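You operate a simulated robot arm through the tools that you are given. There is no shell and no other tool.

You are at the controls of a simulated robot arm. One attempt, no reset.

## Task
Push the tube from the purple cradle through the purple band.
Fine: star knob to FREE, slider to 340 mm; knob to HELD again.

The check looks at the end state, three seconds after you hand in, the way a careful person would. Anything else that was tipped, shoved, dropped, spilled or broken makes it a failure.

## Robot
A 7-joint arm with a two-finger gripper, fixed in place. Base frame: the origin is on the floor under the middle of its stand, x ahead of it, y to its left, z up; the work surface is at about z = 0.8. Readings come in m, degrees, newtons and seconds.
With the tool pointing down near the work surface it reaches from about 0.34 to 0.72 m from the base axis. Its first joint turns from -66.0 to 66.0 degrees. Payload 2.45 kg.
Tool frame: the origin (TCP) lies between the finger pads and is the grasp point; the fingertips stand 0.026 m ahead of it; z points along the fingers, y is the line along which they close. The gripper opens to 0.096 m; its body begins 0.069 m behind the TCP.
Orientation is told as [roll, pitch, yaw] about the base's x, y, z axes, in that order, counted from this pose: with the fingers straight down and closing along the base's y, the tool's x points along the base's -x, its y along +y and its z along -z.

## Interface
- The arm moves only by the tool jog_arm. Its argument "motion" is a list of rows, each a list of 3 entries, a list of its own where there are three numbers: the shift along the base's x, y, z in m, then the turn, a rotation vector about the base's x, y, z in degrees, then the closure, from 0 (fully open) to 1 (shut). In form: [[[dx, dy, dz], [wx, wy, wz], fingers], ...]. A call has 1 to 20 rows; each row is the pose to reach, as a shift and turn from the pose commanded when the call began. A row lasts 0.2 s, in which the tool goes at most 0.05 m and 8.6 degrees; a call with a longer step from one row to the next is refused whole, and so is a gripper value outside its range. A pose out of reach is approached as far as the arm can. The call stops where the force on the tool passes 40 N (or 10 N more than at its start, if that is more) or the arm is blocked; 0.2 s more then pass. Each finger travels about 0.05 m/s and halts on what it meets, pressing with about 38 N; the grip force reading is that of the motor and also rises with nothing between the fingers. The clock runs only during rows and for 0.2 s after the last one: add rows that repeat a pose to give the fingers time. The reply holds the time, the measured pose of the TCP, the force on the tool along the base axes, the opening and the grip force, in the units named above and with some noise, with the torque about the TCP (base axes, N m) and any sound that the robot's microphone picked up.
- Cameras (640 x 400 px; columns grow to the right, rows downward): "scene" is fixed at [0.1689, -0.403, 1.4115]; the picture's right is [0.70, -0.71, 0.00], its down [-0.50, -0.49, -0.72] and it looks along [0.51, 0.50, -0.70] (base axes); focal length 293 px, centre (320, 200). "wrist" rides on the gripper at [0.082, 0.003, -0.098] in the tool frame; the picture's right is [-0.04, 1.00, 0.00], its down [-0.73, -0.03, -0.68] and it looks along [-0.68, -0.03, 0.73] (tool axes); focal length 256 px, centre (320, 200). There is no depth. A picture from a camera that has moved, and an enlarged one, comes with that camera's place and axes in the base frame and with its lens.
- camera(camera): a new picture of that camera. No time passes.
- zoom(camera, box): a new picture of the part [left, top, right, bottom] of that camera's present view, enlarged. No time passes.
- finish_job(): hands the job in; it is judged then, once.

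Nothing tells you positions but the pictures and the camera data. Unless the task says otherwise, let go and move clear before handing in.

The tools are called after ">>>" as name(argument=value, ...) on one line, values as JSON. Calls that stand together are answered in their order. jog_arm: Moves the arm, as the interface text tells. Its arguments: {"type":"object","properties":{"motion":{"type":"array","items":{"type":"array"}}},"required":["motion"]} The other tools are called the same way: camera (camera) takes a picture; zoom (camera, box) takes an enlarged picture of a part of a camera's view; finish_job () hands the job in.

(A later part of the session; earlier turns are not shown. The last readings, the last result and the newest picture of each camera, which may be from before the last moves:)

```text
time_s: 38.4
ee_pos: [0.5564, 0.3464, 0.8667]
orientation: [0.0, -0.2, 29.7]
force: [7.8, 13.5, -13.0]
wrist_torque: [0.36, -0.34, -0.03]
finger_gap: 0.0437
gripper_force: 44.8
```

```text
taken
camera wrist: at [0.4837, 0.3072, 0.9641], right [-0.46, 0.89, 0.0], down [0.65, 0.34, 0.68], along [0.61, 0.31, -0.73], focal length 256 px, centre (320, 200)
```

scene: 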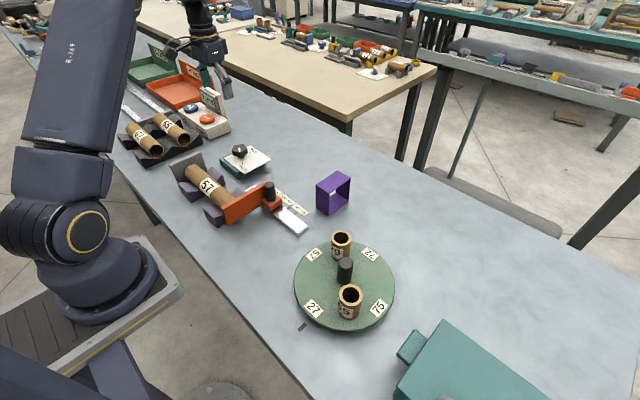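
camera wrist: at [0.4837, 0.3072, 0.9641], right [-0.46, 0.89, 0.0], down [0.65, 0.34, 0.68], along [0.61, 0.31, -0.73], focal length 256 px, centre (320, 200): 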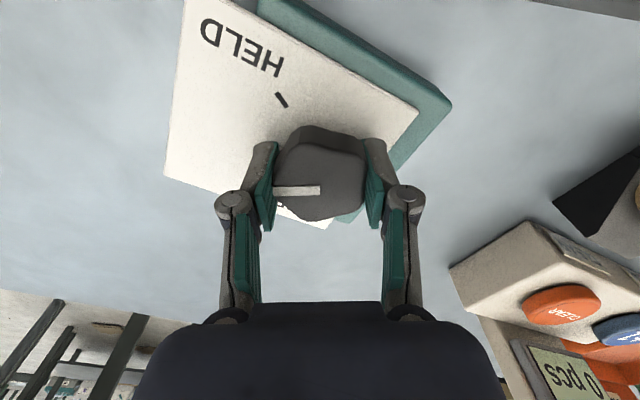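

>>> jog_arm(motion=[[[0.0015, 0.001, 0], [0, 0, 0], 0.8], [[0.0018, 0.001, 0], [0, 0, -7.5], 0.8], [[0.002, 0.0008, 0], [0, 0, -15], 0.8], [[0.0022, 0.0006, 0], [0, 0, -22.5], 0.8], [[0.0023, 0.0003, 0], [0, 0, -30], 0.8], [[0.0024, 0.0, 0], [0, 0, -37.5], 0.8], [[0.0024, -0.0004, 0], [0, 0, -45], 0.8], [[0.0024, -0.0007, 0], [0, 0, -52.5], 0.8], [[0.0024, -0.001, 0], [0, 0, -59], 0.8], [[0.0024, -0.001, 0], [0, 0, -59], 0.8]])

>>> camera(camera="wrist")

>>> zoom(camera="scene", box=[180, 90, 300, 180])

```text
time_s: 40.6
ee_pos: [0.5564, 0.3441, 0.8671]
orientation: [0.0, 0.1, -29.4]
force: [-13.2, -0.5, 4.9]
wrist_torque: [0.22, 0.56, 0.0]
finger_gap: 0.0438
gripper_force: 44.9
```

```text
taken
camera wrist: at [0.4872, 0.3863, 0.9644], right [0.52, 0.85, 0.0], down [0.63, -0.39, 0.68], along [0.58, -0.36, -0.73], focal length 256 px, centre (320, 200)
```

wrist: 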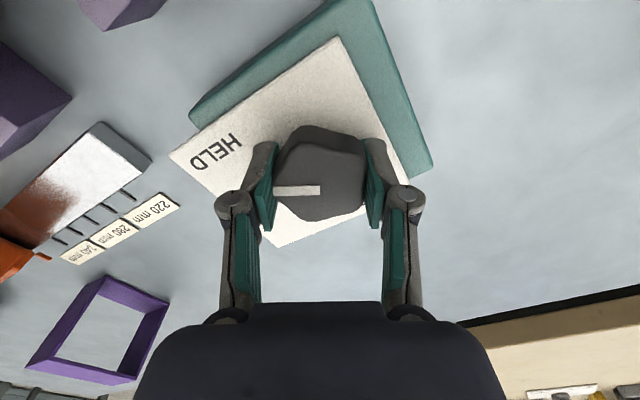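

```text
4.44 times, centred on (240, 135) of scene
camera zoom: at [0.1685, -0.4031, 1.4115], right [0.7, -0.71, 0.0], down [-0.5, -0.49, -0.72], along [0.51, 0.5, -0.7], focal length 1302 px, centre (676, 489)
```

zoom: 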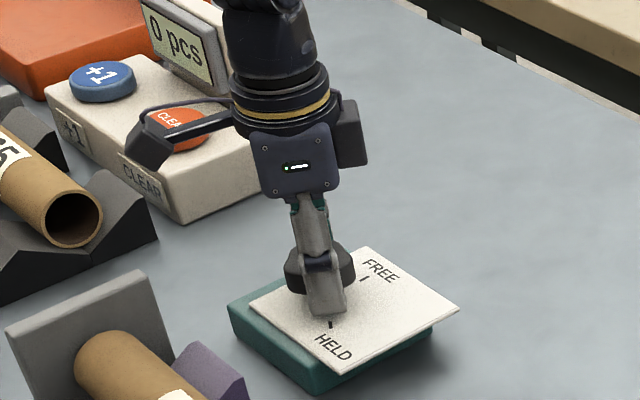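

The knob is back to its original angle. I'll release, rise, and compare the pointer with the HELD tick.

>>> jog_arm(motion=[[[0, 0, 0], [0, 0, 0], 0.4], [[0, 0, 0], [0, 0, 0], 0.1], [[0, 0, 0], [0, 0, 0], 0.1], [[0, 0, 0.03], [0, 0, 0], 0.1], [[0, 0, 0.06], [0, 0, 0], 0.1], [[0, 0, 0.1], [0, 0, 0], 0.1], [[0, 0, 0.1], [0, 0, 0], 0.1]])

>>> zoom(camera="scene", box=[205, 130, 285, 180])

>>> zoom(camera="wrist", box=[220, 20, 420, 180])

>>> camera(camera="scene")

```text
time_s: 42.2
ee_pos: [0.5573, 0.3438, 0.9676]
orientation: [0.0, -0.1, -29.3]
force: [0.3, -0.2, -0.3]
wrist_torque: [0.01, -0.01, 0.01]
finger_gap: 0.0865
gripper_force: 0.0
```

```text
8.00 times, centred on (245, 155) of scene
camera zoom: at [0.1689, -0.403, 1.4115], right [0.7, -0.71, 0.0], down [-0.5, -0.49, -0.72], along [0.51, 0.5, -0.7], focal length 2344 px, centre (920, 560)
```

zoom: 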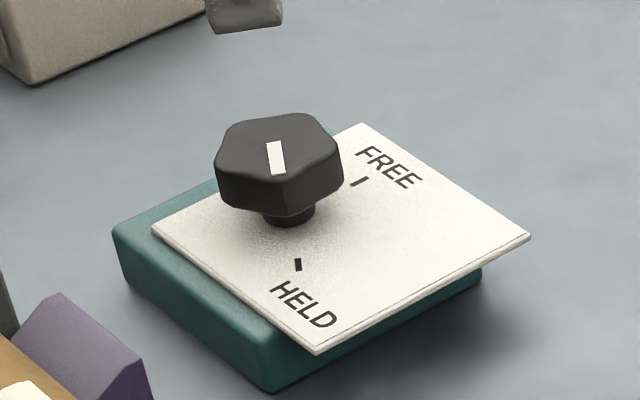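

```text
2.50 times, centred on (320, 100) of wrist
camera zoom: at [0.4878, 0.3863, 1.0657], right [0.52, 0.85, 0.0], down [0.63, -0.38, 0.68], along [0.58, -0.36, -0.73], focal length 640 px, centre (320, 450)
```

zoom: 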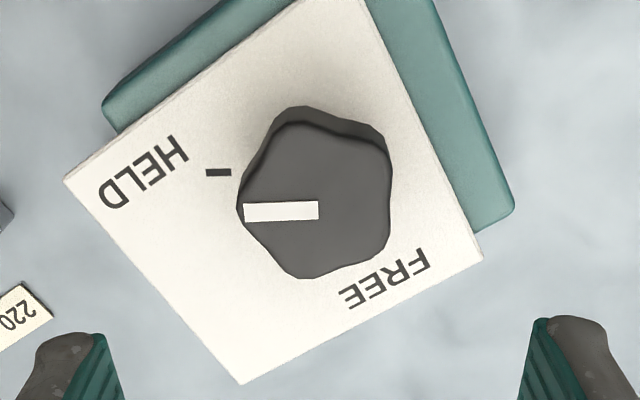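

```text
taken
```

scene: 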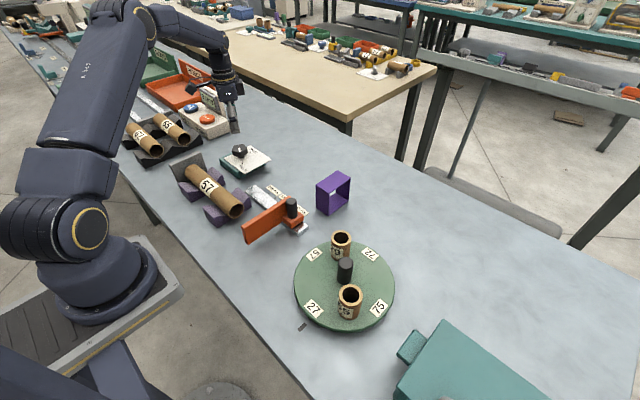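

The pointer is back on HELD, so the knob and slider part is done. Next is the tube: I'll survey it and its cradle from above to pick a grip spot.

>>> jog_arm(motion=[[[-0.015, -0.01, 0.02], [0, 0, 7.4], 0.1], [[-0.035, -0.02, 0.04], [0, 0, 14.7], 0.1], [[-0.06, -0.035, 0.06], [0, 0, 22], 0.1], [[-0.085, -0.05, 0.08], [0, 0, 29.3], 0.1], [[-0.11, -0.065, 0.1], [0, 0, 29.3], 0.1], [[-0.137, -0.08, 0.11], [0, 0, 29.3], 0.1], [[-0.137, -0.08, 0.11], [0, 0, 29.3], 0.1]])

>>> camera(camera="wrist")

>>> zoom(camera="wrist", box=[160, 0, 480, 160])

>>> zoom(camera="scene", box=[160, 140, 260, 230])

```text
time_s: 43.8
ee_pos: [0.4199, 0.2643, 1.0753]
orientation: [0.0, 0.0, -0.1]
force: [0.4, 0.1, -1.3]
wrist_torque: [0.03, -0.02, 0.01]
finger_gap: 0.0863
gripper_force: 0.0
```

```text
taken
camera wrist: at [0.3393, 0.2666, 1.1752], right [0.04, 1.0, 0.0], down [0.73, -0.03, 0.68], along [0.68, -0.03, -0.73], focal length 256 px, centre (320, 200)
```

wrist: 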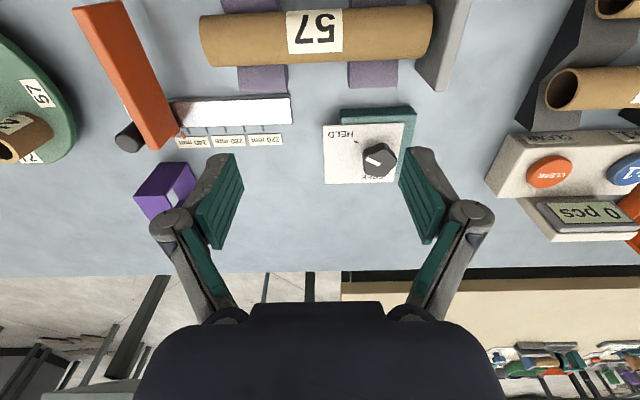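

```text
2.00 times, centred on (320, 80) of wrist
camera zoom: at [0.3393, 0.2666, 1.1752], right [0.04, 1.0, 0.0], down [0.73, -0.03, 0.68], along [0.68, -0.03, -0.73], focal length 512 px, centre (320, 440)
```

zoom: 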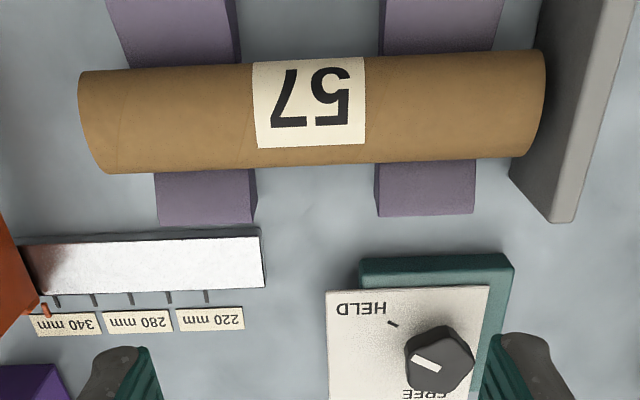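

```text
4.44 times, centred on (210, 185) of scene
camera zoom: at [0.1689, -0.403, 1.4115], right [0.7, -0.71, 0.0], down [-0.5, -0.49, -0.72], along [0.51, 0.5, -0.7], focal length 1302 px, centre (809, 267)
```

zoom: 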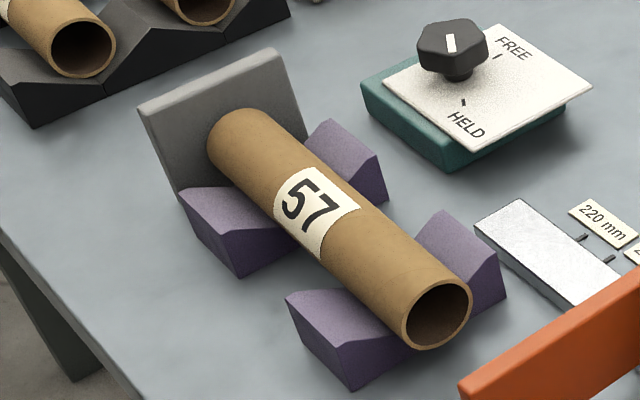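

The tube is about 240 mm long, centred near (0.402, 0.258), with a clear gap between the V-blocks from about y=0.22 to 0.30. I'll turn the gripper to yaw 90 above it to check height and alignment.

>>> jog_arm(motion=[[[-0.002, -0.002, -0.01], [0, 0, 8.2], 0], [[-0.004, -0.004, -0.02], [0, 0, 16.4], 0], [[-0.006, -0.006, -0.03], [0, 0, 24.6], 0], [[-0.008, -0.008, -0.04], [0, 0, 32.8], 0], [[-0.01, -0.01, -0.05], [0, 0, 41], 0], [[-0.012, -0.012, -0.06], [0, 0, 49.2], 0], [[-0.014, -0.014, -0.07], [0, 0, 57.4], 0], [[-0.016, -0.016, -0.08], [0, 0, 65.6], 0], [[-0.018, -0.018, -0.09], [0, 0, 73.8], 0], [[-0.018, -0.019, -0.1], [0, 0, 82], 0], [[-0.018, -0.019, -0.11], [0, 0, 90], 0], [[-0.018, -0.019, -0.11], [0, 0, 90], 0]])

>>> camera(camera="wrist")

>>> zoom(camera="scene", box=[150, 90, 310, 240])

```text
time_s: 46.4
ee_pos: [0.403, 0.2446, 0.9659]
orientation: [0.0, 0.0, 90.0]
force: [0.3, 0.2, 0.9]
wrist_torque: [-0.01, 0.0, -0.01]
finger_gap: 0.096
gripper_force: 0.1
```

```text
taken
camera wrist: at [0.3999, 0.1627, 1.0644], right [-1.0, 0.04, 0.0], down [0.03, 0.73, 0.68], along [0.03, 0.68, -0.73], focal length 256 px, centre (320, 200)
```

wrist: 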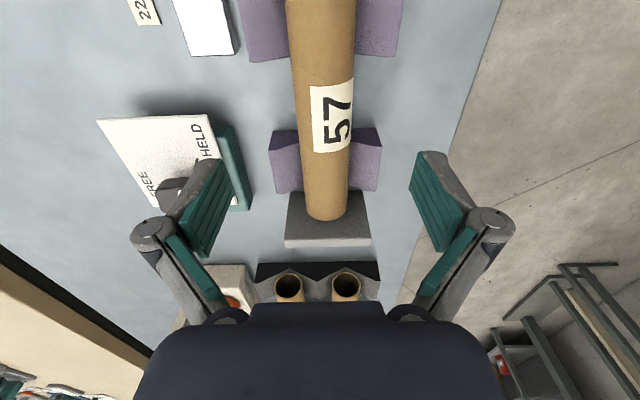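

```text
2.67 times, centred on (230, 165) of scene
camera zoom: at [0.1689, -0.403, 1.4115], right [0.7, -0.71, 0.0], down [-0.5, -0.49, -0.72], along [0.51, 0.5, -0.7], focal length 782 px, centre (560, 293)
```

zoom: 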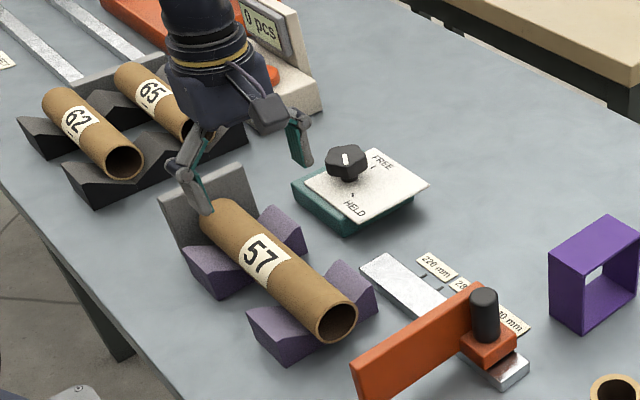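

The tube axis is at about x=0.4005, z=0.836. I'll descend with open fingers in the gap between the V-blocks, slightly toward its -y end at y=0.245.

>>> jog_arm(motion=[[[-0.0025, 0.0, -0.03], [0, 0, 0], 0], [[-0.0025, 0.0, -0.06], [0, 0, 0], 0], [[-0.0025, 0.0, -0.09], [0, 0, 0], 0], [[-0.0025, 0.0, -0.11], [0, 0, 0], 0], [[-0.0025, 0.0, -0.124], [0, 0, 0], 0], [[-0.0025, 0.0, -0.124], [0, 0, 0], 0]])

>>> camera(camera="wrist")

>>> zoom(camera="scene", box=[150, 110, 270, 240])

```text
time_s: 47.8
ee_pos: [0.4008, 0.245, 0.842]
orientation: [0.0, 0.0, 90.0]
force: [0.4, -0.3, 0.0]
wrist_torque: [0.0, 0.03, 0.02]
finger_gap: 0.0958
gripper_force: 0.0
```

```text
taken
camera wrist: at [0.3974, 0.1628, 0.94], right [-1.0, 0.04, 0.0], down [0.03, 0.73, 0.68], along [0.03, 0.68, -0.73], focal length 256 px, centre (320, 200)
```

wrist: 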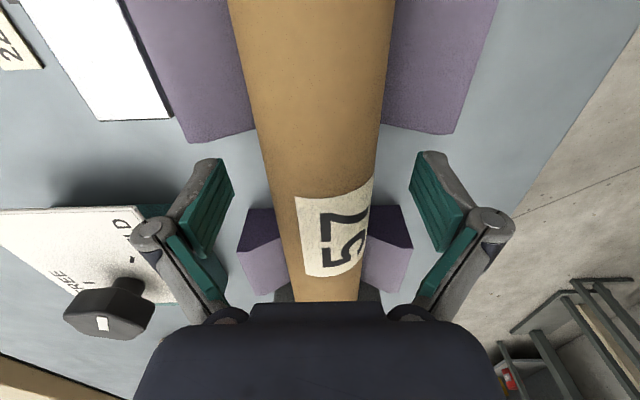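

```text
3.08 times, centred on (210, 175) of scene
camera zoom: at [0.1689, -0.403, 1.4115], right [0.7, -0.71, 0.0], down [-0.5, -0.49, -0.72], along [0.51, 0.5, -0.7], focal length 902 px, centre (658, 277)
```

zoom: 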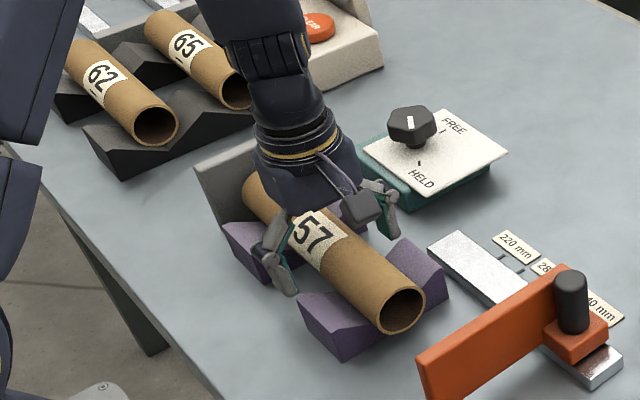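

The fingers are down in the gap; the tube looks about 3 mm toward -x of centre. I'll centre on it, close, and lift a little.

>>> jog_arm(motion=[[[-0.003, 0, 0], [0, 0, 0], 0], [[-0.003, 0, 0], [0, 0, 0], 0.3], [[-0.003, 0, 0], [0, 0, 0], 0.5], [[-0.003, 0, 0], [0, 0, 0], 0.65], [[-0.003, 0, 0], [0, 0, 0], 0.65], [[-0.003, 0, 0], [0, 0, 0], 0.65]])

>>> camera(camera="wrist")

```text
time_s: 49.2
ee_pos: [0.3979, 0.2455, 0.8432]
orientation: [-0.1, -0.1, 90.1]
force: [2.3, -0.4, 4.8]
wrist_torque: [0.01, 0.02, -0.12]
finger_gap: 0.0476
gripper_force: 38.1
```

```text
taken
camera wrist: at [0.3944, 0.1628, 0.9403], right [-1.0, 0.04, 0.0], down [0.03, 0.73, 0.68], along [0.03, 0.68, -0.73], focal length 256 px, centre (320, 200)
```

wrist: 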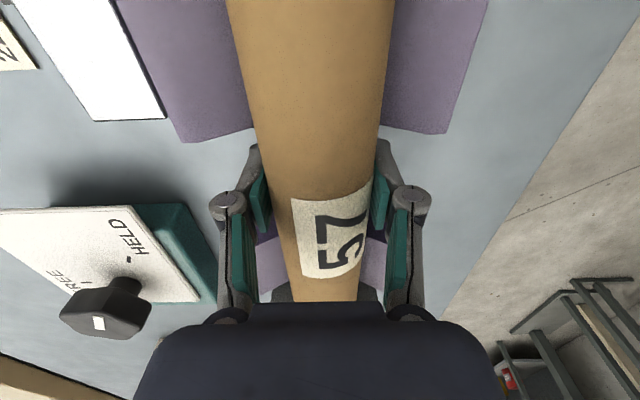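

The tube is gripped at 47.6 mm. I'll lift it straight up slowly.

>>> jog_arm(motion=[[[0, -0.001, 0.005], [0, 0, 0], 0.65], [[0, -0.002, 0.015], [0, 0, 0], 0.65], [[0, -0.003, 0.03], [0, 0, 0], 0.65], [[0, -0.003, 0.05], [0, 0, 0], 0.65], [[0, -0.003, 0.07], [0, 0, 0], 0.65], [[0, -0.003, 0.09], [0, 0, 0], 0.65], [[0, -0.003, 0.09], [0, 0, 0], 0.65]])

>>> camera(camera="wrist")

>>> camera(camera="scene")

```text
time_s: 50.8
ee_pos: [0.3971, 0.2424, 0.9323]
orientation: [-0.1, 0.0, 89.9]
force: [0.1, -0.7, -0.4]
wrist_torque: [-0.02, -0.01, -0.02]
finger_gap: 0.0477
gripper_force: 37.5
```

```text
taken
camera wrist: at [0.3943, 0.1593, 1.0303], right [-1.0, 0.04, 0.0], down [0.03, 0.73, 0.68], along [0.03, 0.68, -0.73], focal length 256 px, centre (320, 200)
```

wrist: 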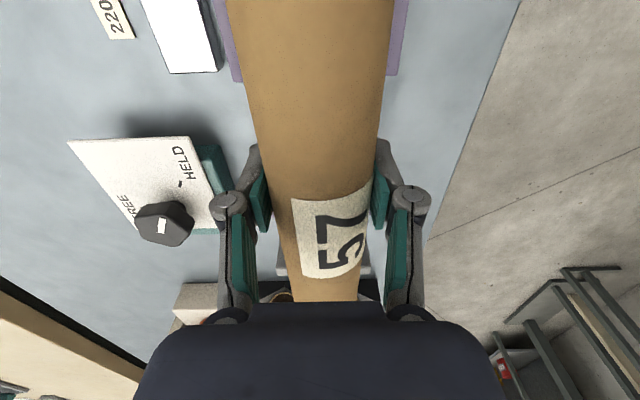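

```text
taken
```

scene: 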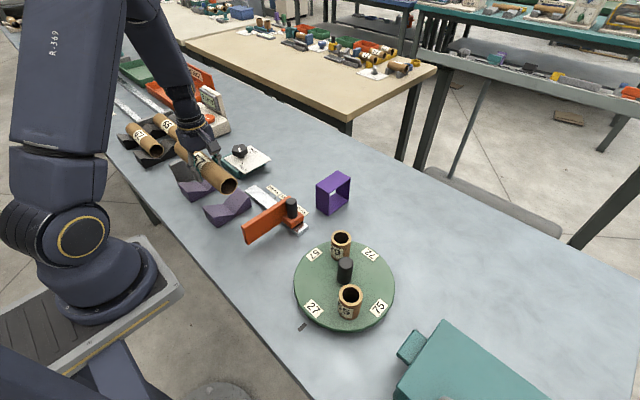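

The tube is lifted and level. I'll measure the band and the turntable edge more precisely before choosing the approach path.

>>> zoom(camera="scene", box=[300, 160, 370, 225])

>>> zoom(camera="scene", box=[280, 160, 420, 340])

```text
6.15 times, centred on (335, 192) of scene
camera zoom: at [0.1689, -0.403, 1.4115], right [0.7, -0.71, 0.0], down [-0.5, -0.49, -0.72], along [0.51, 0.5, -0.7], focal length 1803 px, centre (228, 246)
```

zoom: 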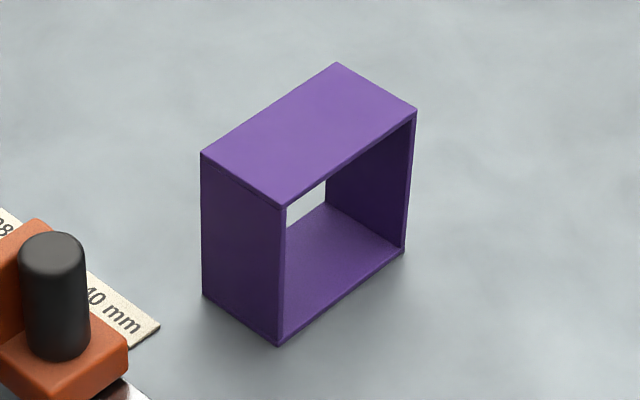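

```text
2.22 times, centred on (350, 250) of scene
camera zoom: at [0.1689, -0.403, 1.4115], right [0.7, -0.71, 0.0], down [-0.5, -0.49, -0.72], along [0.51, 0.5, -0.7], focal length 651 px, centre (253, 89)
```

zoom: 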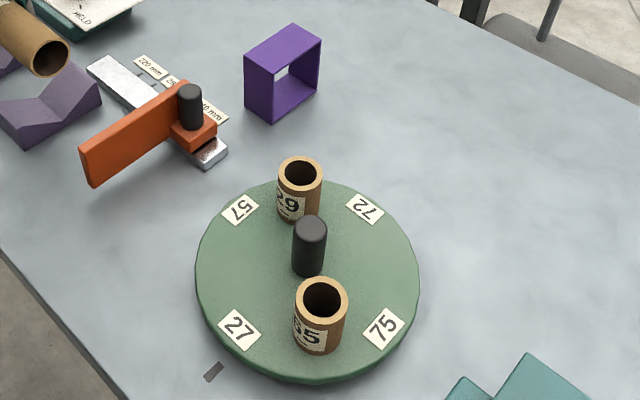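

The band's opening is about 80 mm wide, centred near (0.6245, -0.005), with walls from z=0.80 to 0.89. The knob plate crowds the +y side, so I'll insert from the -y side and carry the tube over high first.

>>> jog_arm(motion=[[[0, 0, 0.03], [0, 0, 0], 0.65], [[0, 0, 0.06], [0, 0, 0], 0.65], [[0.01, -0.02, 0.09], [0, 0, 0], 0.65], [[0.028, -0.052, 0.1], [0, 0, 0], 0.65], [[0.046, -0.085, 0.1], [0, 0, 0], 0.65], [[0.064, -0.118, 0.1], [0, 0, 0], 0.65], [[0.082, -0.151, 0.1], [0, 0, 0], 0.65], [[0.1, -0.184, 0.1], [0, 0, 0], 0.65], [[0.118, -0.217, 0.1], [0, 0, 0], 0.65], [[0.136, -0.25, 0.1], [0, 0, 0], 0.65], [[0.154, -0.283, 0.1], [0, 0, 0], 0.65], [[0.172, -0.316, 0.1], [0, 0, 0], 0.65], [[0.19, -0.349, 0.1], [0, 0, 0], 0.65], [[0.208, -0.382, 0.1], [0, 0, 0], 0.65], [[0.22, -0.41, 0.1], [0, 0, 0], 0.65], [[0.2275, -0.43, 0.1], [0, 0, 0], 0.65], [[0.2275, -0.43, 0.1], [0, 0, 0], 0.65]])

>>> camera(camera="wrist")

>>> camera(camera="scene")

```text
time_s: 54.4
ee_pos: [0.6247, -0.1878, 1.0315]
orientation: [0.0, 0.0, 90.0]
force: [-0.5, 0.6, -1.3]
wrist_torque: [0.03, 0.05, 0.01]
finger_gap: 0.0475
gripper_force: 38.5
```

```text
taken
camera wrist: at [0.6209, -0.271, 1.1303], right [-1.0, 0.04, 0.0], down [0.03, 0.73, 0.68], along [0.03, 0.68, -0.73], focal length 256 px, centre (320, 200)
```

wrist: 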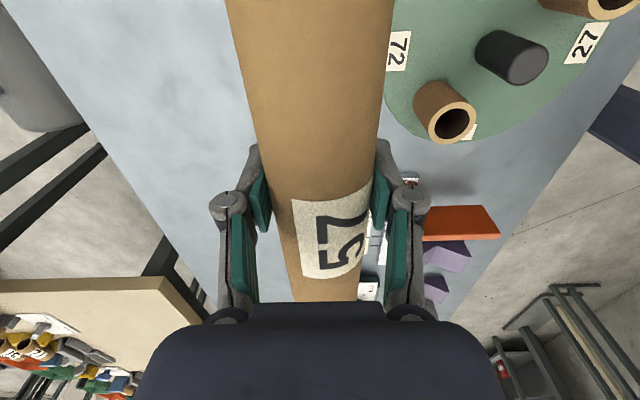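

```text
taken
```

scene: 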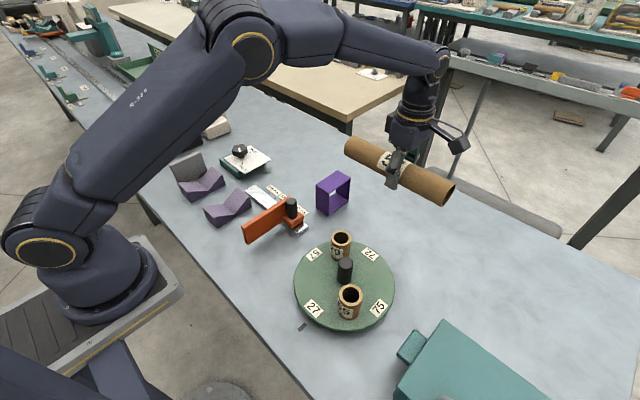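

The arm reached (0.625, -0.188) with the tube level. I'll lower it in front of the band's -y face and then check alignment.

>>> jog_arm(motion=[[[0, 0, -0.04], [0, 0, 0], 0.65], [[0, 0, -0.08], [0, 0, 0], 0.65], [[0, 0, -0.12], [0, 0, 0], 0.65], [[0, 0, -0.15], [0, 0, 0], 0.65], [[0, 0, -0.17], [0, 0, 0], 0.65], [[0, 0, -0.182], [0, 0, 0], 0.65], [[0, 0, -0.182], [0, 0, 0], 0.65]])

>>> zoom(camera="scene", box=[290, 140, 480, 290])

>>> camera(camera="wrist")

>>> zoom(camera="scene", box=[305, 165, 405, 245])

```text
time_s: 56.0
ee_pos: [0.6253, -0.1885, 0.8495]
orientation: [-0.1, 0.0, 89.9]
force: [0.0, -0.4, -0.5]
wrist_torque: [-0.01, 0.01, 0.0]
finger_gap: 0.0474
gripper_force: 37.9
```

```text
2.67 times, centred on (385, 215) of scene
camera zoom: at [0.1689, -0.403, 1.4115], right [0.7, -0.71, 0.0], down [-0.5, -0.49, -0.72], along [0.51, 0.5, -0.7], focal length 782 px, centre (147, 160)
```

zoom: 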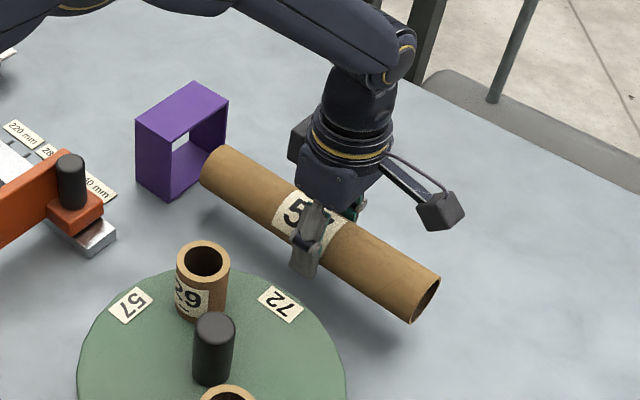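

```text
taken
camera wrist: at [0.6213, -0.2706, 0.9482], right [-1.0, 0.04, 0.0], down [0.03, 0.73, 0.68], along [0.03, 0.68, -0.73], focal length 256 px, centre (320, 200)
```

wrist: 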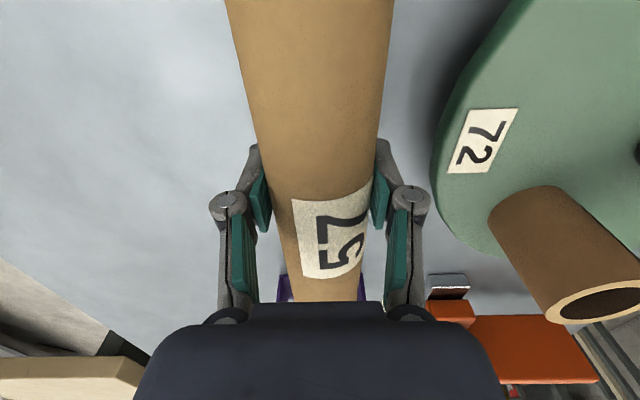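

```text
5.00 times, centred on (355, 205) of scene
camera zoom: at [0.1689, -0.403, 1.4115], right [0.7, -0.71, 0.0], down [-0.5, -0.49, -0.72], along [0.51, 0.5, -0.7], focal length 1465 px, centre (145, 175)
```

zoom: 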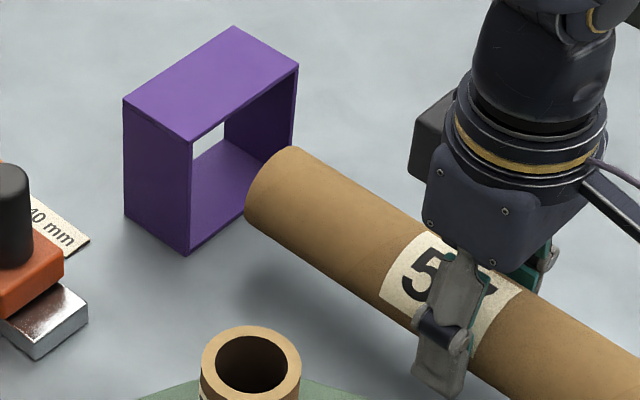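

The tube end sits about 25 mm in front of the band. I'll compare tube and band edges in the wrist view for lateral alignment.

>>> zoom(camera="wrist", box=[250, 230, 390, 320])

```text
4.44 times, centred on (320, 275) of wrist
camera zoom: at [0.6213, -0.2706, 0.9482], right [-1.0, 0.04, 0.0], down [0.03, 0.73, 0.68], along [0.03, 0.68, -0.73], focal length 1138 px, centre (320, -133)
```

zoom: 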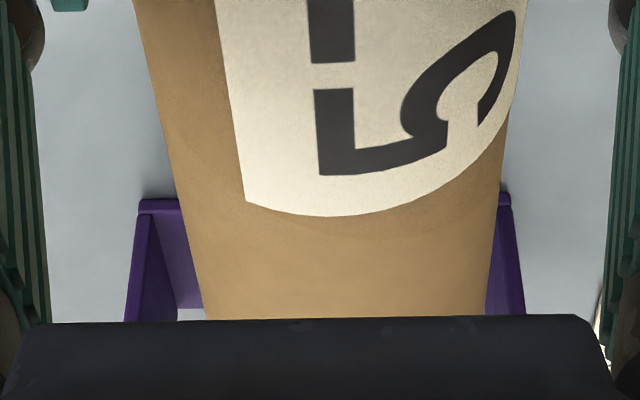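

In the wrist view the band centre is about 4–6 mm further in +x than the tube. I'll shift x by +0.0045 and advance slowly until the tip is just inside, then look.

>>> jog_arm(motion=[[[0.0045, 0, -0.002], [0, 0, 0], 0.65], [[0.0045, 0.01, -0.002], [0, 0, 0], 0.65], [[0.0045, 0.02, -0.002], [0, 0, 0], 0.65], [[0.0045, 0.03, -0.002], [0, 0, 0], 0.65], [[0.0045, 0.04, -0.002], [0, 0, 0], 0.65], [[0.0045, 0.04, -0.002], [0, 0, 0], 0.65]])

>>> zoom(camera="scene", box=[305, 165, 405, 245])

>>> zoom(camera="wrist", box=[250, 230, 390, 320])

```text
time_s: 57.4
ee_pos: [0.6292, -0.1482, 0.8482]
orientation: [-0.1, 0.0, 90.0]
force: [0.4, -0.2, -0.9]
wrist_torque: [-0.05, -0.02, -0.05]
finger_gap: 0.048
gripper_force: 38.1
```

```text
5.00 times, centred on (355, 205) of scene
camera zoom: at [0.1689, -0.403, 1.4115], right [0.7, -0.71, 0.0], down [-0.5, -0.49, -0.72], along [0.51, 0.5, -0.7], focal length 1465 px, centre (145, 175)
```

zoom: 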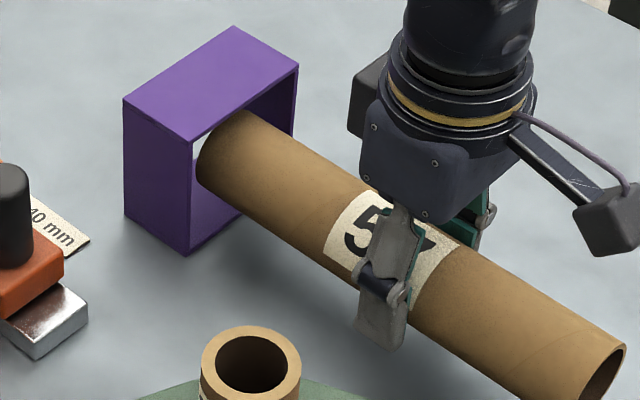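

```text
4.44 times, centred on (320, 275) of wrist
camera zoom: at [0.6259, -0.2306, 0.9466], right [-1.0, 0.04, 0.0], down [0.03, 0.73, 0.68], along [0.03, 0.68, -0.73], focal length 1138 px, centre (320, -133)
```

zoom: 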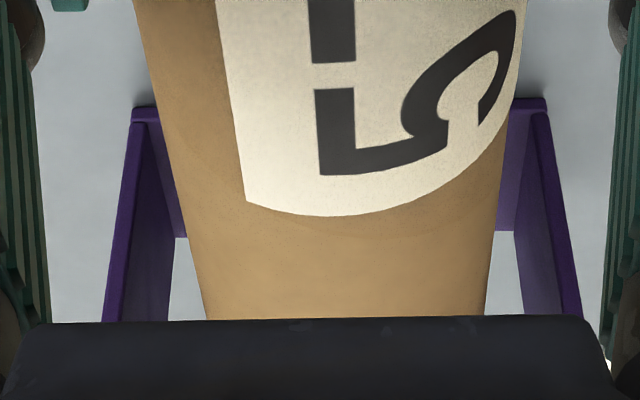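

The tip is inside the band, well aligned (within about 1.5 mm) and with no contact force. I'll keep pushing in +y.

>>> jog_arm(motion=[[[0.0005, 0.01, 0], [0, 0, 0], 0.65], [[0.001, 0.02, 0], [0, 0, 0], 0.65], [[0.001, 0.03, 0], [0, 0, 0], 0.65], [[0.001, 0.04, 0], [0, 0, 0], 0.65], [[0.001, 0.05, 0], [0, 0, 0], 0.65], [[0.001, 0.06, 0], [0, 0, 0], 0.65], [[0.001, 0.07, 0], [0, 0, 0], 0.65], [[0.001, 0.08, 0], [0, 0, 0], 0.65], [[0.001, 0.08, 0], [0, 0, 0], 0.65]])

>>> zoom(camera="scene", box=[285, 145, 405, 245])

>>> camera(camera="wrist")

```text
time_s: 59.4
ee_pos: [0.6297, -0.0671, 0.8486]
orientation: [0.0, 0.0, 90.0]
force: [0.7, 0.0, -0.9]
wrist_torque: [-0.04, 0.01, 0.01]
finger_gap: 0.0476
gripper_force: 38.5
```

```text
4.00 times, centred on (345, 195) of scene
camera zoom: at [0.1689, -0.403, 1.4115], right [0.7, -0.71, 0.0], down [-0.5, -0.49, -0.72], along [0.51, 0.5, -0.7], focal length 1172 px, centre (220, 220)
```

zoom: 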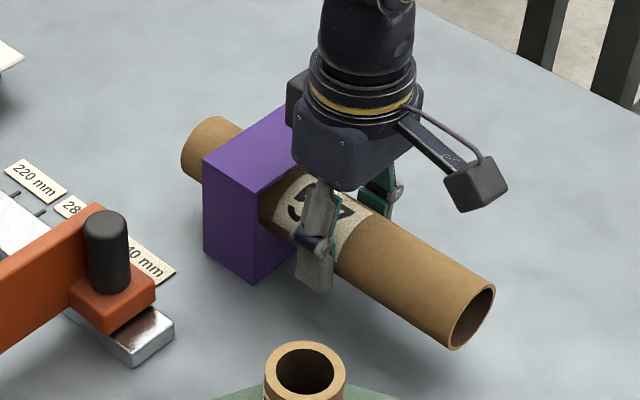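

```text
taken
camera wrist: at [0.6273, -0.15, 0.9462], right [-1.0, 0.04, 0.0], down [0.03, 0.73, 0.68], along [0.03, 0.68, -0.73], focal length 256 px, centre (320, 200)
```

wrist: 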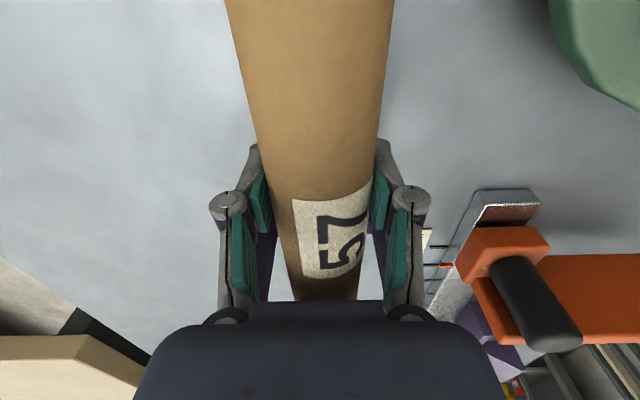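

The tube now passes through the band with clearance all round. I'll lower it gently until it rests on the band floor, watching the force.

>>> jog_arm(motion=[[[0.0005, 0, -0.003], [0, 0, 0], 0.65], [[0.0005, 0, -0.006], [0, 0, 0], 0.65], [[0.0005, 0, -0.009], [0, 0, 0], 0.65], [[0.0005, 0, -0.011], [0, 0, 0], 0.65], [[0.0005, 0, -0.011], [0, 0, 0], 0.65]])

>>> zoom(camera="scene", box=[300, 160, 420, 260])

```text
time_s: 60.6
ee_pos: [0.6308, -0.068, 0.8375]
orientation: [0.0, 0.0, 90.0]
force: [-0.3, -0.2, 0.2]
wrist_torque: [0.0, -0.02, 0.01]
finger_gap: 0.0475
gripper_force: 38.0
```

```text
4.00 times, centred on (360, 210) of scene
camera zoom: at [0.1689, -0.403, 1.4115], right [0.7, -0.71, 0.0], down [-0.5, -0.49, -0.72], along [0.51, 0.5, -0.7], focal length 1172 px, centre (160, 160)
```

zoom: 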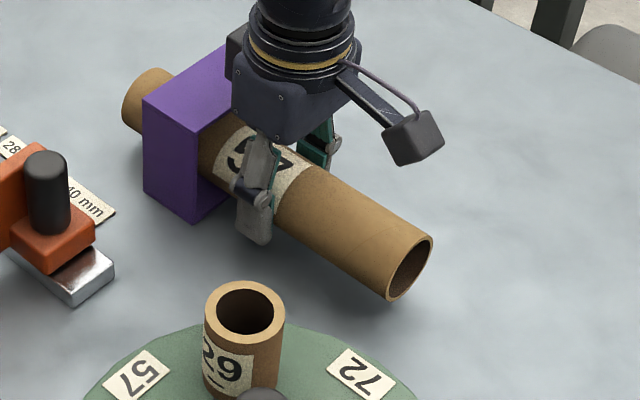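

>>> jog_arm(motion=[[[0, 0, -0.0015], [0, 0, 0], 0.65], [[0, 0, -0.003], [0, 0, 0], 0.65], [[0, 0, -0.0045], [0, 0, 0], 0.65], [[0, 0, -0.0045], [0, 0, 0], 0.65]])

>>> zoom(camera="scene", box=[300, 160, 420, 260])

```text
time_s: 61.6
ee_pos: [0.6302, -0.0681, 0.8323]
orientation: [0.0, 0.1, 90.0]
force: [-0.4, 0.6, -0.8]
wrist_torque: [-0.08, -0.01, 0.01]
finger_gap: 0.0478
gripper_force: 38.3
```

```text
4.00 times, centred on (360, 210) of scene
camera zoom: at [0.1689, -0.403, 1.4115], right [0.7, -0.71, 0.0], down [-0.5, -0.49, -0.72], along [0.51, 0.5, -0.7], focal length 1172 px, centre (160, 160)
```

zoom: 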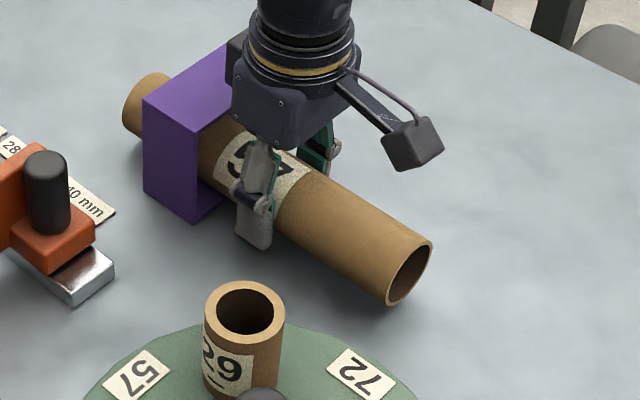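

>>> jog_arm(motion=[[[0, 0, -0.001], [0, 0, 0], 0.65], [[0, 0, -0.002], [0, 0, 0], 0.65], [[0, 0, -0.002], [0, 0, 0], 0.65]])

```text
time_s: 62.4
ee_pos: [0.6305, -0.0687, 0.8289]
orientation: [0.0, 0.0, 90.1]
force: [0.4, 0.6, -1.2]
wrist_torque: [-0.01, 0.0, -0.01]
finger_gap: 0.0475
gripper_force: 37.8
```

No contact yet, but the fingertips are within 3–4 mm of the table and the tube can be only about 2 mm above the band floor. I'll release gently here and look.

>>> jog_arm(motion=[[[0, 0, 0], [0, 0, 0], 0.48], [[0, 0, 0], [0, 0, 0], 0.45], [[0, 0, 0], [0, 0, 0], 0.42], [[0, 0, 0], [0, 0, 0], 0.38], [[0, 0, 0], [0, 0, 0], 0.3], [[0, 0, 0], [0, 0, 0], 0.2], [[0, 0, 0], [0, 0, 0], 0.2]])

>>> zoom(camera="scene", box=[300, 160, 420, 260])

>>> camera(camera="wrist")

```text
time_s: 64.0
ee_pos: [0.6309, -0.0679, 0.8308]
orientation: [0.1, 0.1, 89.9]
force: [0.2, 0.1, -0.1]
wrist_torque: [-0.01, -0.01, 0.03]
finger_gap: 0.0766
gripper_force: 0.0
```

```text
4.00 times, centred on (360, 210) of scene
camera zoom: at [0.1689, -0.403, 1.4115], right [0.7, -0.71, 0.0], down [-0.5, -0.49, -0.72], along [0.51, 0.5, -0.7], focal length 1172 px, centre (160, 160)
```

zoom: 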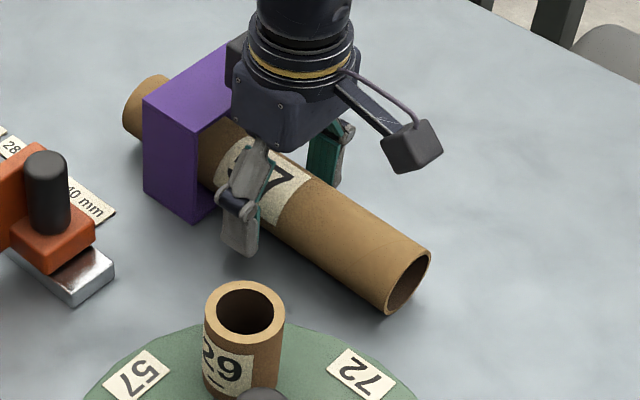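

```text
taken
camera wrist: at [0.6275, -0.1504, 0.9287], right [-1.0, 0.04, 0.0], down [0.03, 0.73, 0.68], along [0.03, 0.68, -0.73], focal length 256 px, centre (320, 200)
```

wrist: 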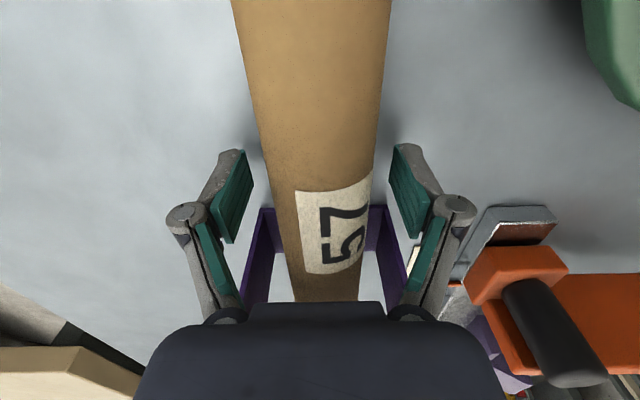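

The tube rests inside the band and the band hasn't moved. To centre it, I'll slide the open fingers back along the tube, regrip nearer its -y end, and push about 50 mm further.

>>> jog_arm(motion=[[[0, -0.003, 0.003], [0, 0, 0], 0.2], [[0, -0.02, 0.003], [0, 0, 0], 0.2], [[0, -0.04, 0.003], [0, 0, 0], 0.2], [[0, -0.055, 0.003], [0, 0, 0], 0.2], [[0, -0.055, 0.003], [0, 0, 0], 0.4], [[0, -0.055, 0.003], [0, 0, 0], 0.5], [[0, -0.055, 0.003], [0, 0, 0], 0.65], [[0, -0.055, 0.003], [0, 0, 0], 0.65], [[0, -0.055, 0.003], [0, 0, 0], 0.65]])

>>> camera(camera="wrist")

>>> zoom(camera="scene", box=[300, 160, 420, 260])

```text
time_s: 66.0
ee_pos: [0.6301, -0.1229, 0.8331]
orientation: [-0.1, 0.1, 90.0]
force: [0.1, -0.4, -0.5]
wrist_torque: [0.0, 0.01, 0.03]
finger_gap: 0.0477
gripper_force: 38.3
```

```text
taken
camera wrist: at [0.6276, -0.2053, 0.9319], right [-1.0, 0.04, 0.0], down [0.03, 0.73, 0.68], along [0.03, 0.68, -0.73], focal length 256 px, centre (320, 200)
```

wrist: 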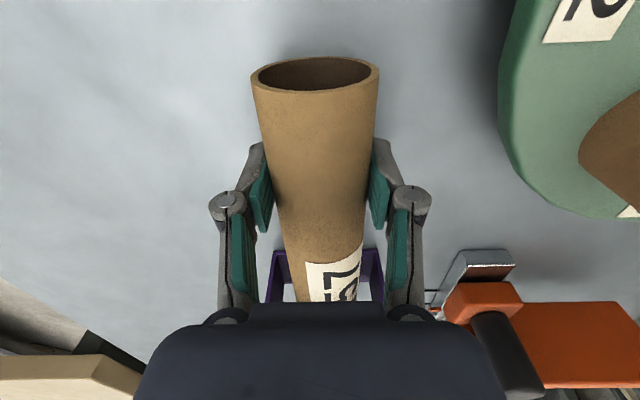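

```text
4.00 times, centred on (360, 210) of scene
camera zoom: at [0.1689, -0.403, 1.4115], right [0.7, -0.71, 0.0], down [-0.5, -0.49, -0.72], along [0.51, 0.5, -0.7], focal length 1172 px, centre (160, 160)
```

zoom: 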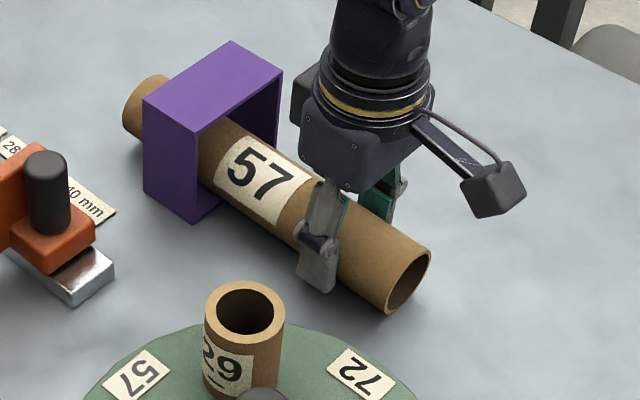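

Firm grip again, and the tube's -y end is at about y=-0.172. I'll lift 4 mm, advance 50 mm, and set it down.

>>> jog_arm(motion=[[[0, 0, 0.002], [0, 0, 0], 0.65], [[0, 0, 0.005], [0, 0, 0], 0.65], [[0, 0.01, 0.006], [0, 0, 0], 0.65], [[0, 0.02, 0.006], [0, 0, 0], 0.65], [[0, 0.03, 0.006], [0, 0, 0], 0.65], [[0, 0.04, 0.006], [0, 0, 0], 0.65], [[0, 0.05, 0.006], [0, 0, 0], 0.65], [[0, 0.05, 0.006], [0, 0, 0], 0.65]])

>>> camera(camera="wrist")

>>> zoom(camera="scene", box=[285, 145, 405, 245])

```text
time_s: 67.8
ee_pos: [0.6301, -0.0736, 0.8409]
orientation: [0.1, 0.0, 90.0]
force: [-0.6, 0.5, -1.2]
wrist_torque: [-0.04, 0.02, -0.03]
finger_gap: 0.048
gripper_force: 37.9
```

```text
taken
camera wrist: at [0.6275, -0.1557, 0.9377], right [-1.0, 0.04, 0.0], down [0.03, 0.73, 0.68], along [0.03, 0.68, -0.73], focal length 256 px, centre (320, 200)
```

wrist: 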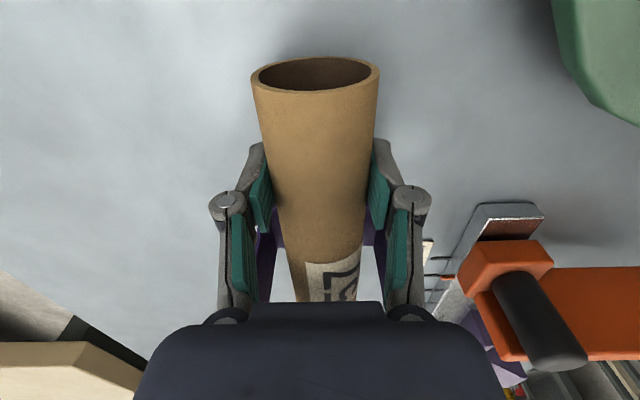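

```text
4.00 times, centred on (345, 195) of scene
camera zoom: at [0.1689, -0.403, 1.4115], right [0.7, -0.71, 0.0], down [-0.5, -0.49, -0.72], along [0.51, 0.5, -0.7], focal length 1172 px, centre (220, 220)
```

zoom: 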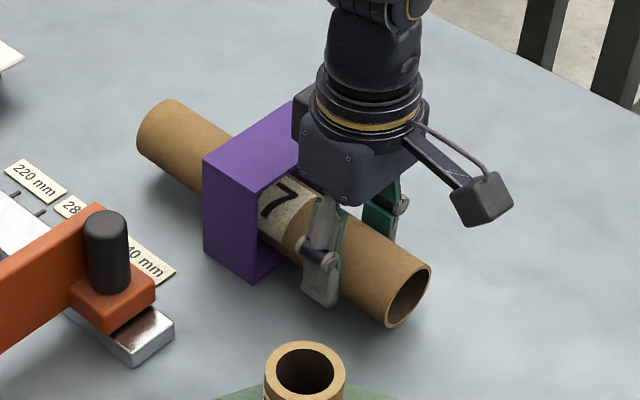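

The tube now sticks out about equally on both sides. I'll lower it the 5–6 mm back and release gently.

>>> jog_arm(motion=[[[0, 0, -0.002], [0, 0, 0], 0.65], [[0, 0, -0.004], [0, 0, 0], 0.65], [[0, 0, -0.0055], [0, 0, 0], 0.65], [[0, 0, -0.0055], [0, 0, 0], 0.65]])

>>> jog_arm(motion=[[[0, 0, 0], [0, 0, 0], 0.48], [[0, 0, 0], [0, 0, 0], 0.45], [[0, 0, 0], [0, 0, 0], 0.42], [[0, 0, 0], [0, 0, 0], 0.36], [[0, 0, 0], [0, 0, 0], 0.28], [[0, 0, 0], [0, 0, 0], 0.2], [[0, 0, 0], [0, 0, 0], 0.2], [[0, 0, 0], [0, 0, 0], 0.2]])

>>> camera(camera="wrist")

>>> zoom(camera="scene", box=[285, 145, 405, 245])

```text
time_s: 68.8
ee_pos: [0.6303, -0.0729, 0.8349]
orientation: [-0.1, 0.0, 90.1]
force: [-1.8, -0.2, 7.9]
wrist_torque: [0.35, 0.06, 0.09]
finger_gap: 0.0481
gripper_force: 37.6
```

```text
time_s: 70.6
ee_pos: [0.6284, -0.0736, 0.8337]
orientation: [-0.1, 0.0, 90.0]
force: [0.4, -1.2, 0.6]
wrist_torque: [-0.01, 0.02, -0.02]
finger_gap: 0.0769
gripper_force: 0.0
```

```text
taken
camera wrist: at [0.6274, -0.1556, 0.9323], right [-1.0, 0.04, 0.0], down [0.03, 0.73, 0.68], along [0.03, 0.68, -0.73], focal length 256 px, centre (320, 200)
```

wrist: 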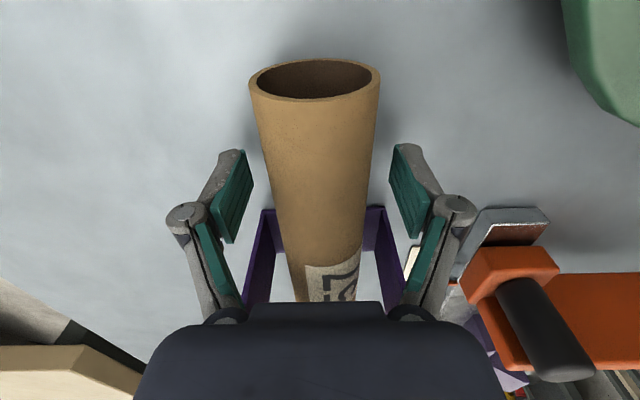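

```text
4.00 times, centred on (345, 195) of scene
camera zoom: at [0.1689, -0.403, 1.4115], right [0.7, -0.71, 0.0], down [-0.5, -0.49, -0.72], along [0.51, 0.5, -0.7], focal length 1172 px, centre (220, 220)
```

zoom: 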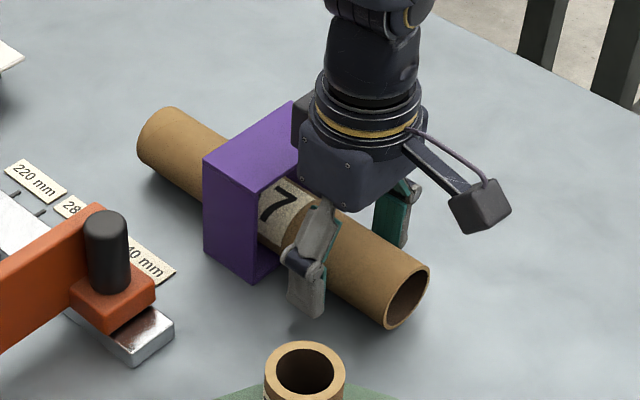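

The tube rests flat in the band. I'll rise straight up and move clear for a final check of everything.

>>> jog_arm(motion=[[[0, 0, 0.02], [0, 0, 0], 0.2], [[0, 0, 0.05], [0, 0, 0], 0.2], [[0, 0, 0.09], [0, 0, 0], 0.2], [[0, 0, 0.13], [0, 0, 0], 0.2], [[0, 0, 0.17], [0, 0, 0], 0.2], [[-0.02, 0, 0.21], [0, 0, 0], 0.2], [[-0.05, 0, 0.24], [0, 0, -8], 0.2], [[-0.08, 0.01, 0.26], [0, 0, -16], 0.2], [[-0.1, 0.02, 0.28], [0, 0, -24], 0.2], [[-0.12, 0.03, 0.29], [0, 0, -32], 0.2], [[-0.14, 0.04, 0.3], [0, 0, -40], 0.2], [[-0.16, 0.05, 0.3], [0, 0, -48], 0.2], [[-0.18, 0.06, 0.3], [0, 0, -56], 0.2], [[-0.2, 0.07, 0.3], [0, 0, -64], 0.2], [[-0.22, 0.075, 0.3], [0, 0, -72], 0.2], [[-0.24, 0.08, 0.3], [0, 0, -80], 0.2], [[-0.25, 0.08, 0.3], [0, 0, -88], 0.2], [[-0.25, 0.08, 0.3], [0, 0, -88], 0.2]])

>>> camera(camera="wrist")

>>> camera(camera="scene")

>>> zoom(camera="scene", box=[220, 130, 400, 260])

```text
time_s: 74.4
ee_pos: [0.3803, 0.0068, 1.1334]
orientation: [0.0, 0.0, 2.0]
force: [0.0, -0.2, -0.5]
wrist_torque: [-0.02, 0.02, -0.01]
finger_gap: 0.0768
gripper_force: 0.2
```

```text
taken
camera wrist: at [0.2987, 0.0066, 1.232], right [0.01, 1.0, 0.0], down [0.73, -0.01, 0.68], along [0.68, 0.0, -0.73], focal length 256 px, centre (320, 200)
```

wrist: 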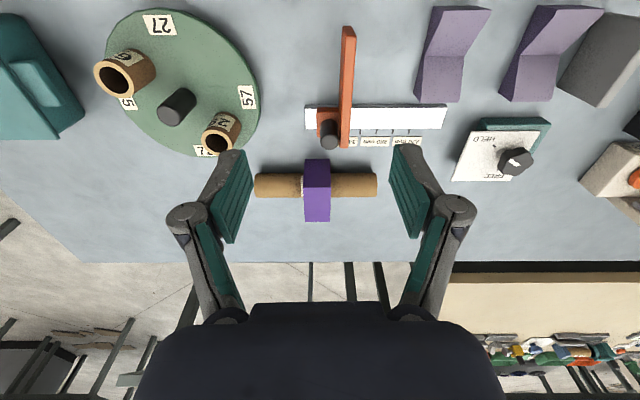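

```text
taken
```

scene: 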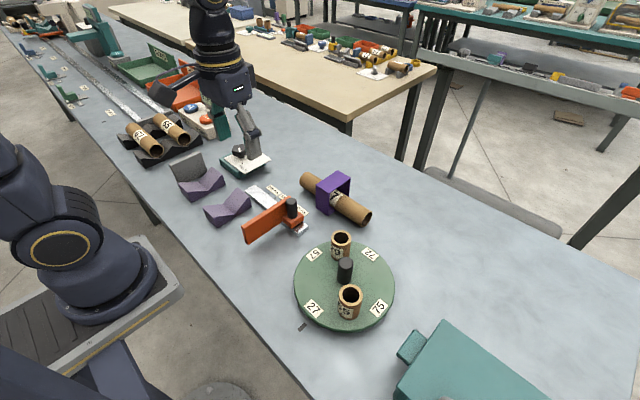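

```text
3.08 times, centred on (310, 195) of scene
camera zoom: at [0.1689, -0.403, 1.4115], right [0.7, -0.71, 0.0], down [-0.5, -0.49, -0.72], along [0.51, 0.5, -0.7], focal length 902 px, centre (351, 215)
```

zoom: 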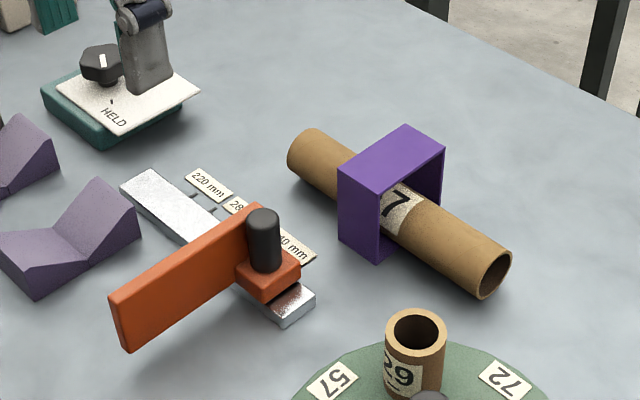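

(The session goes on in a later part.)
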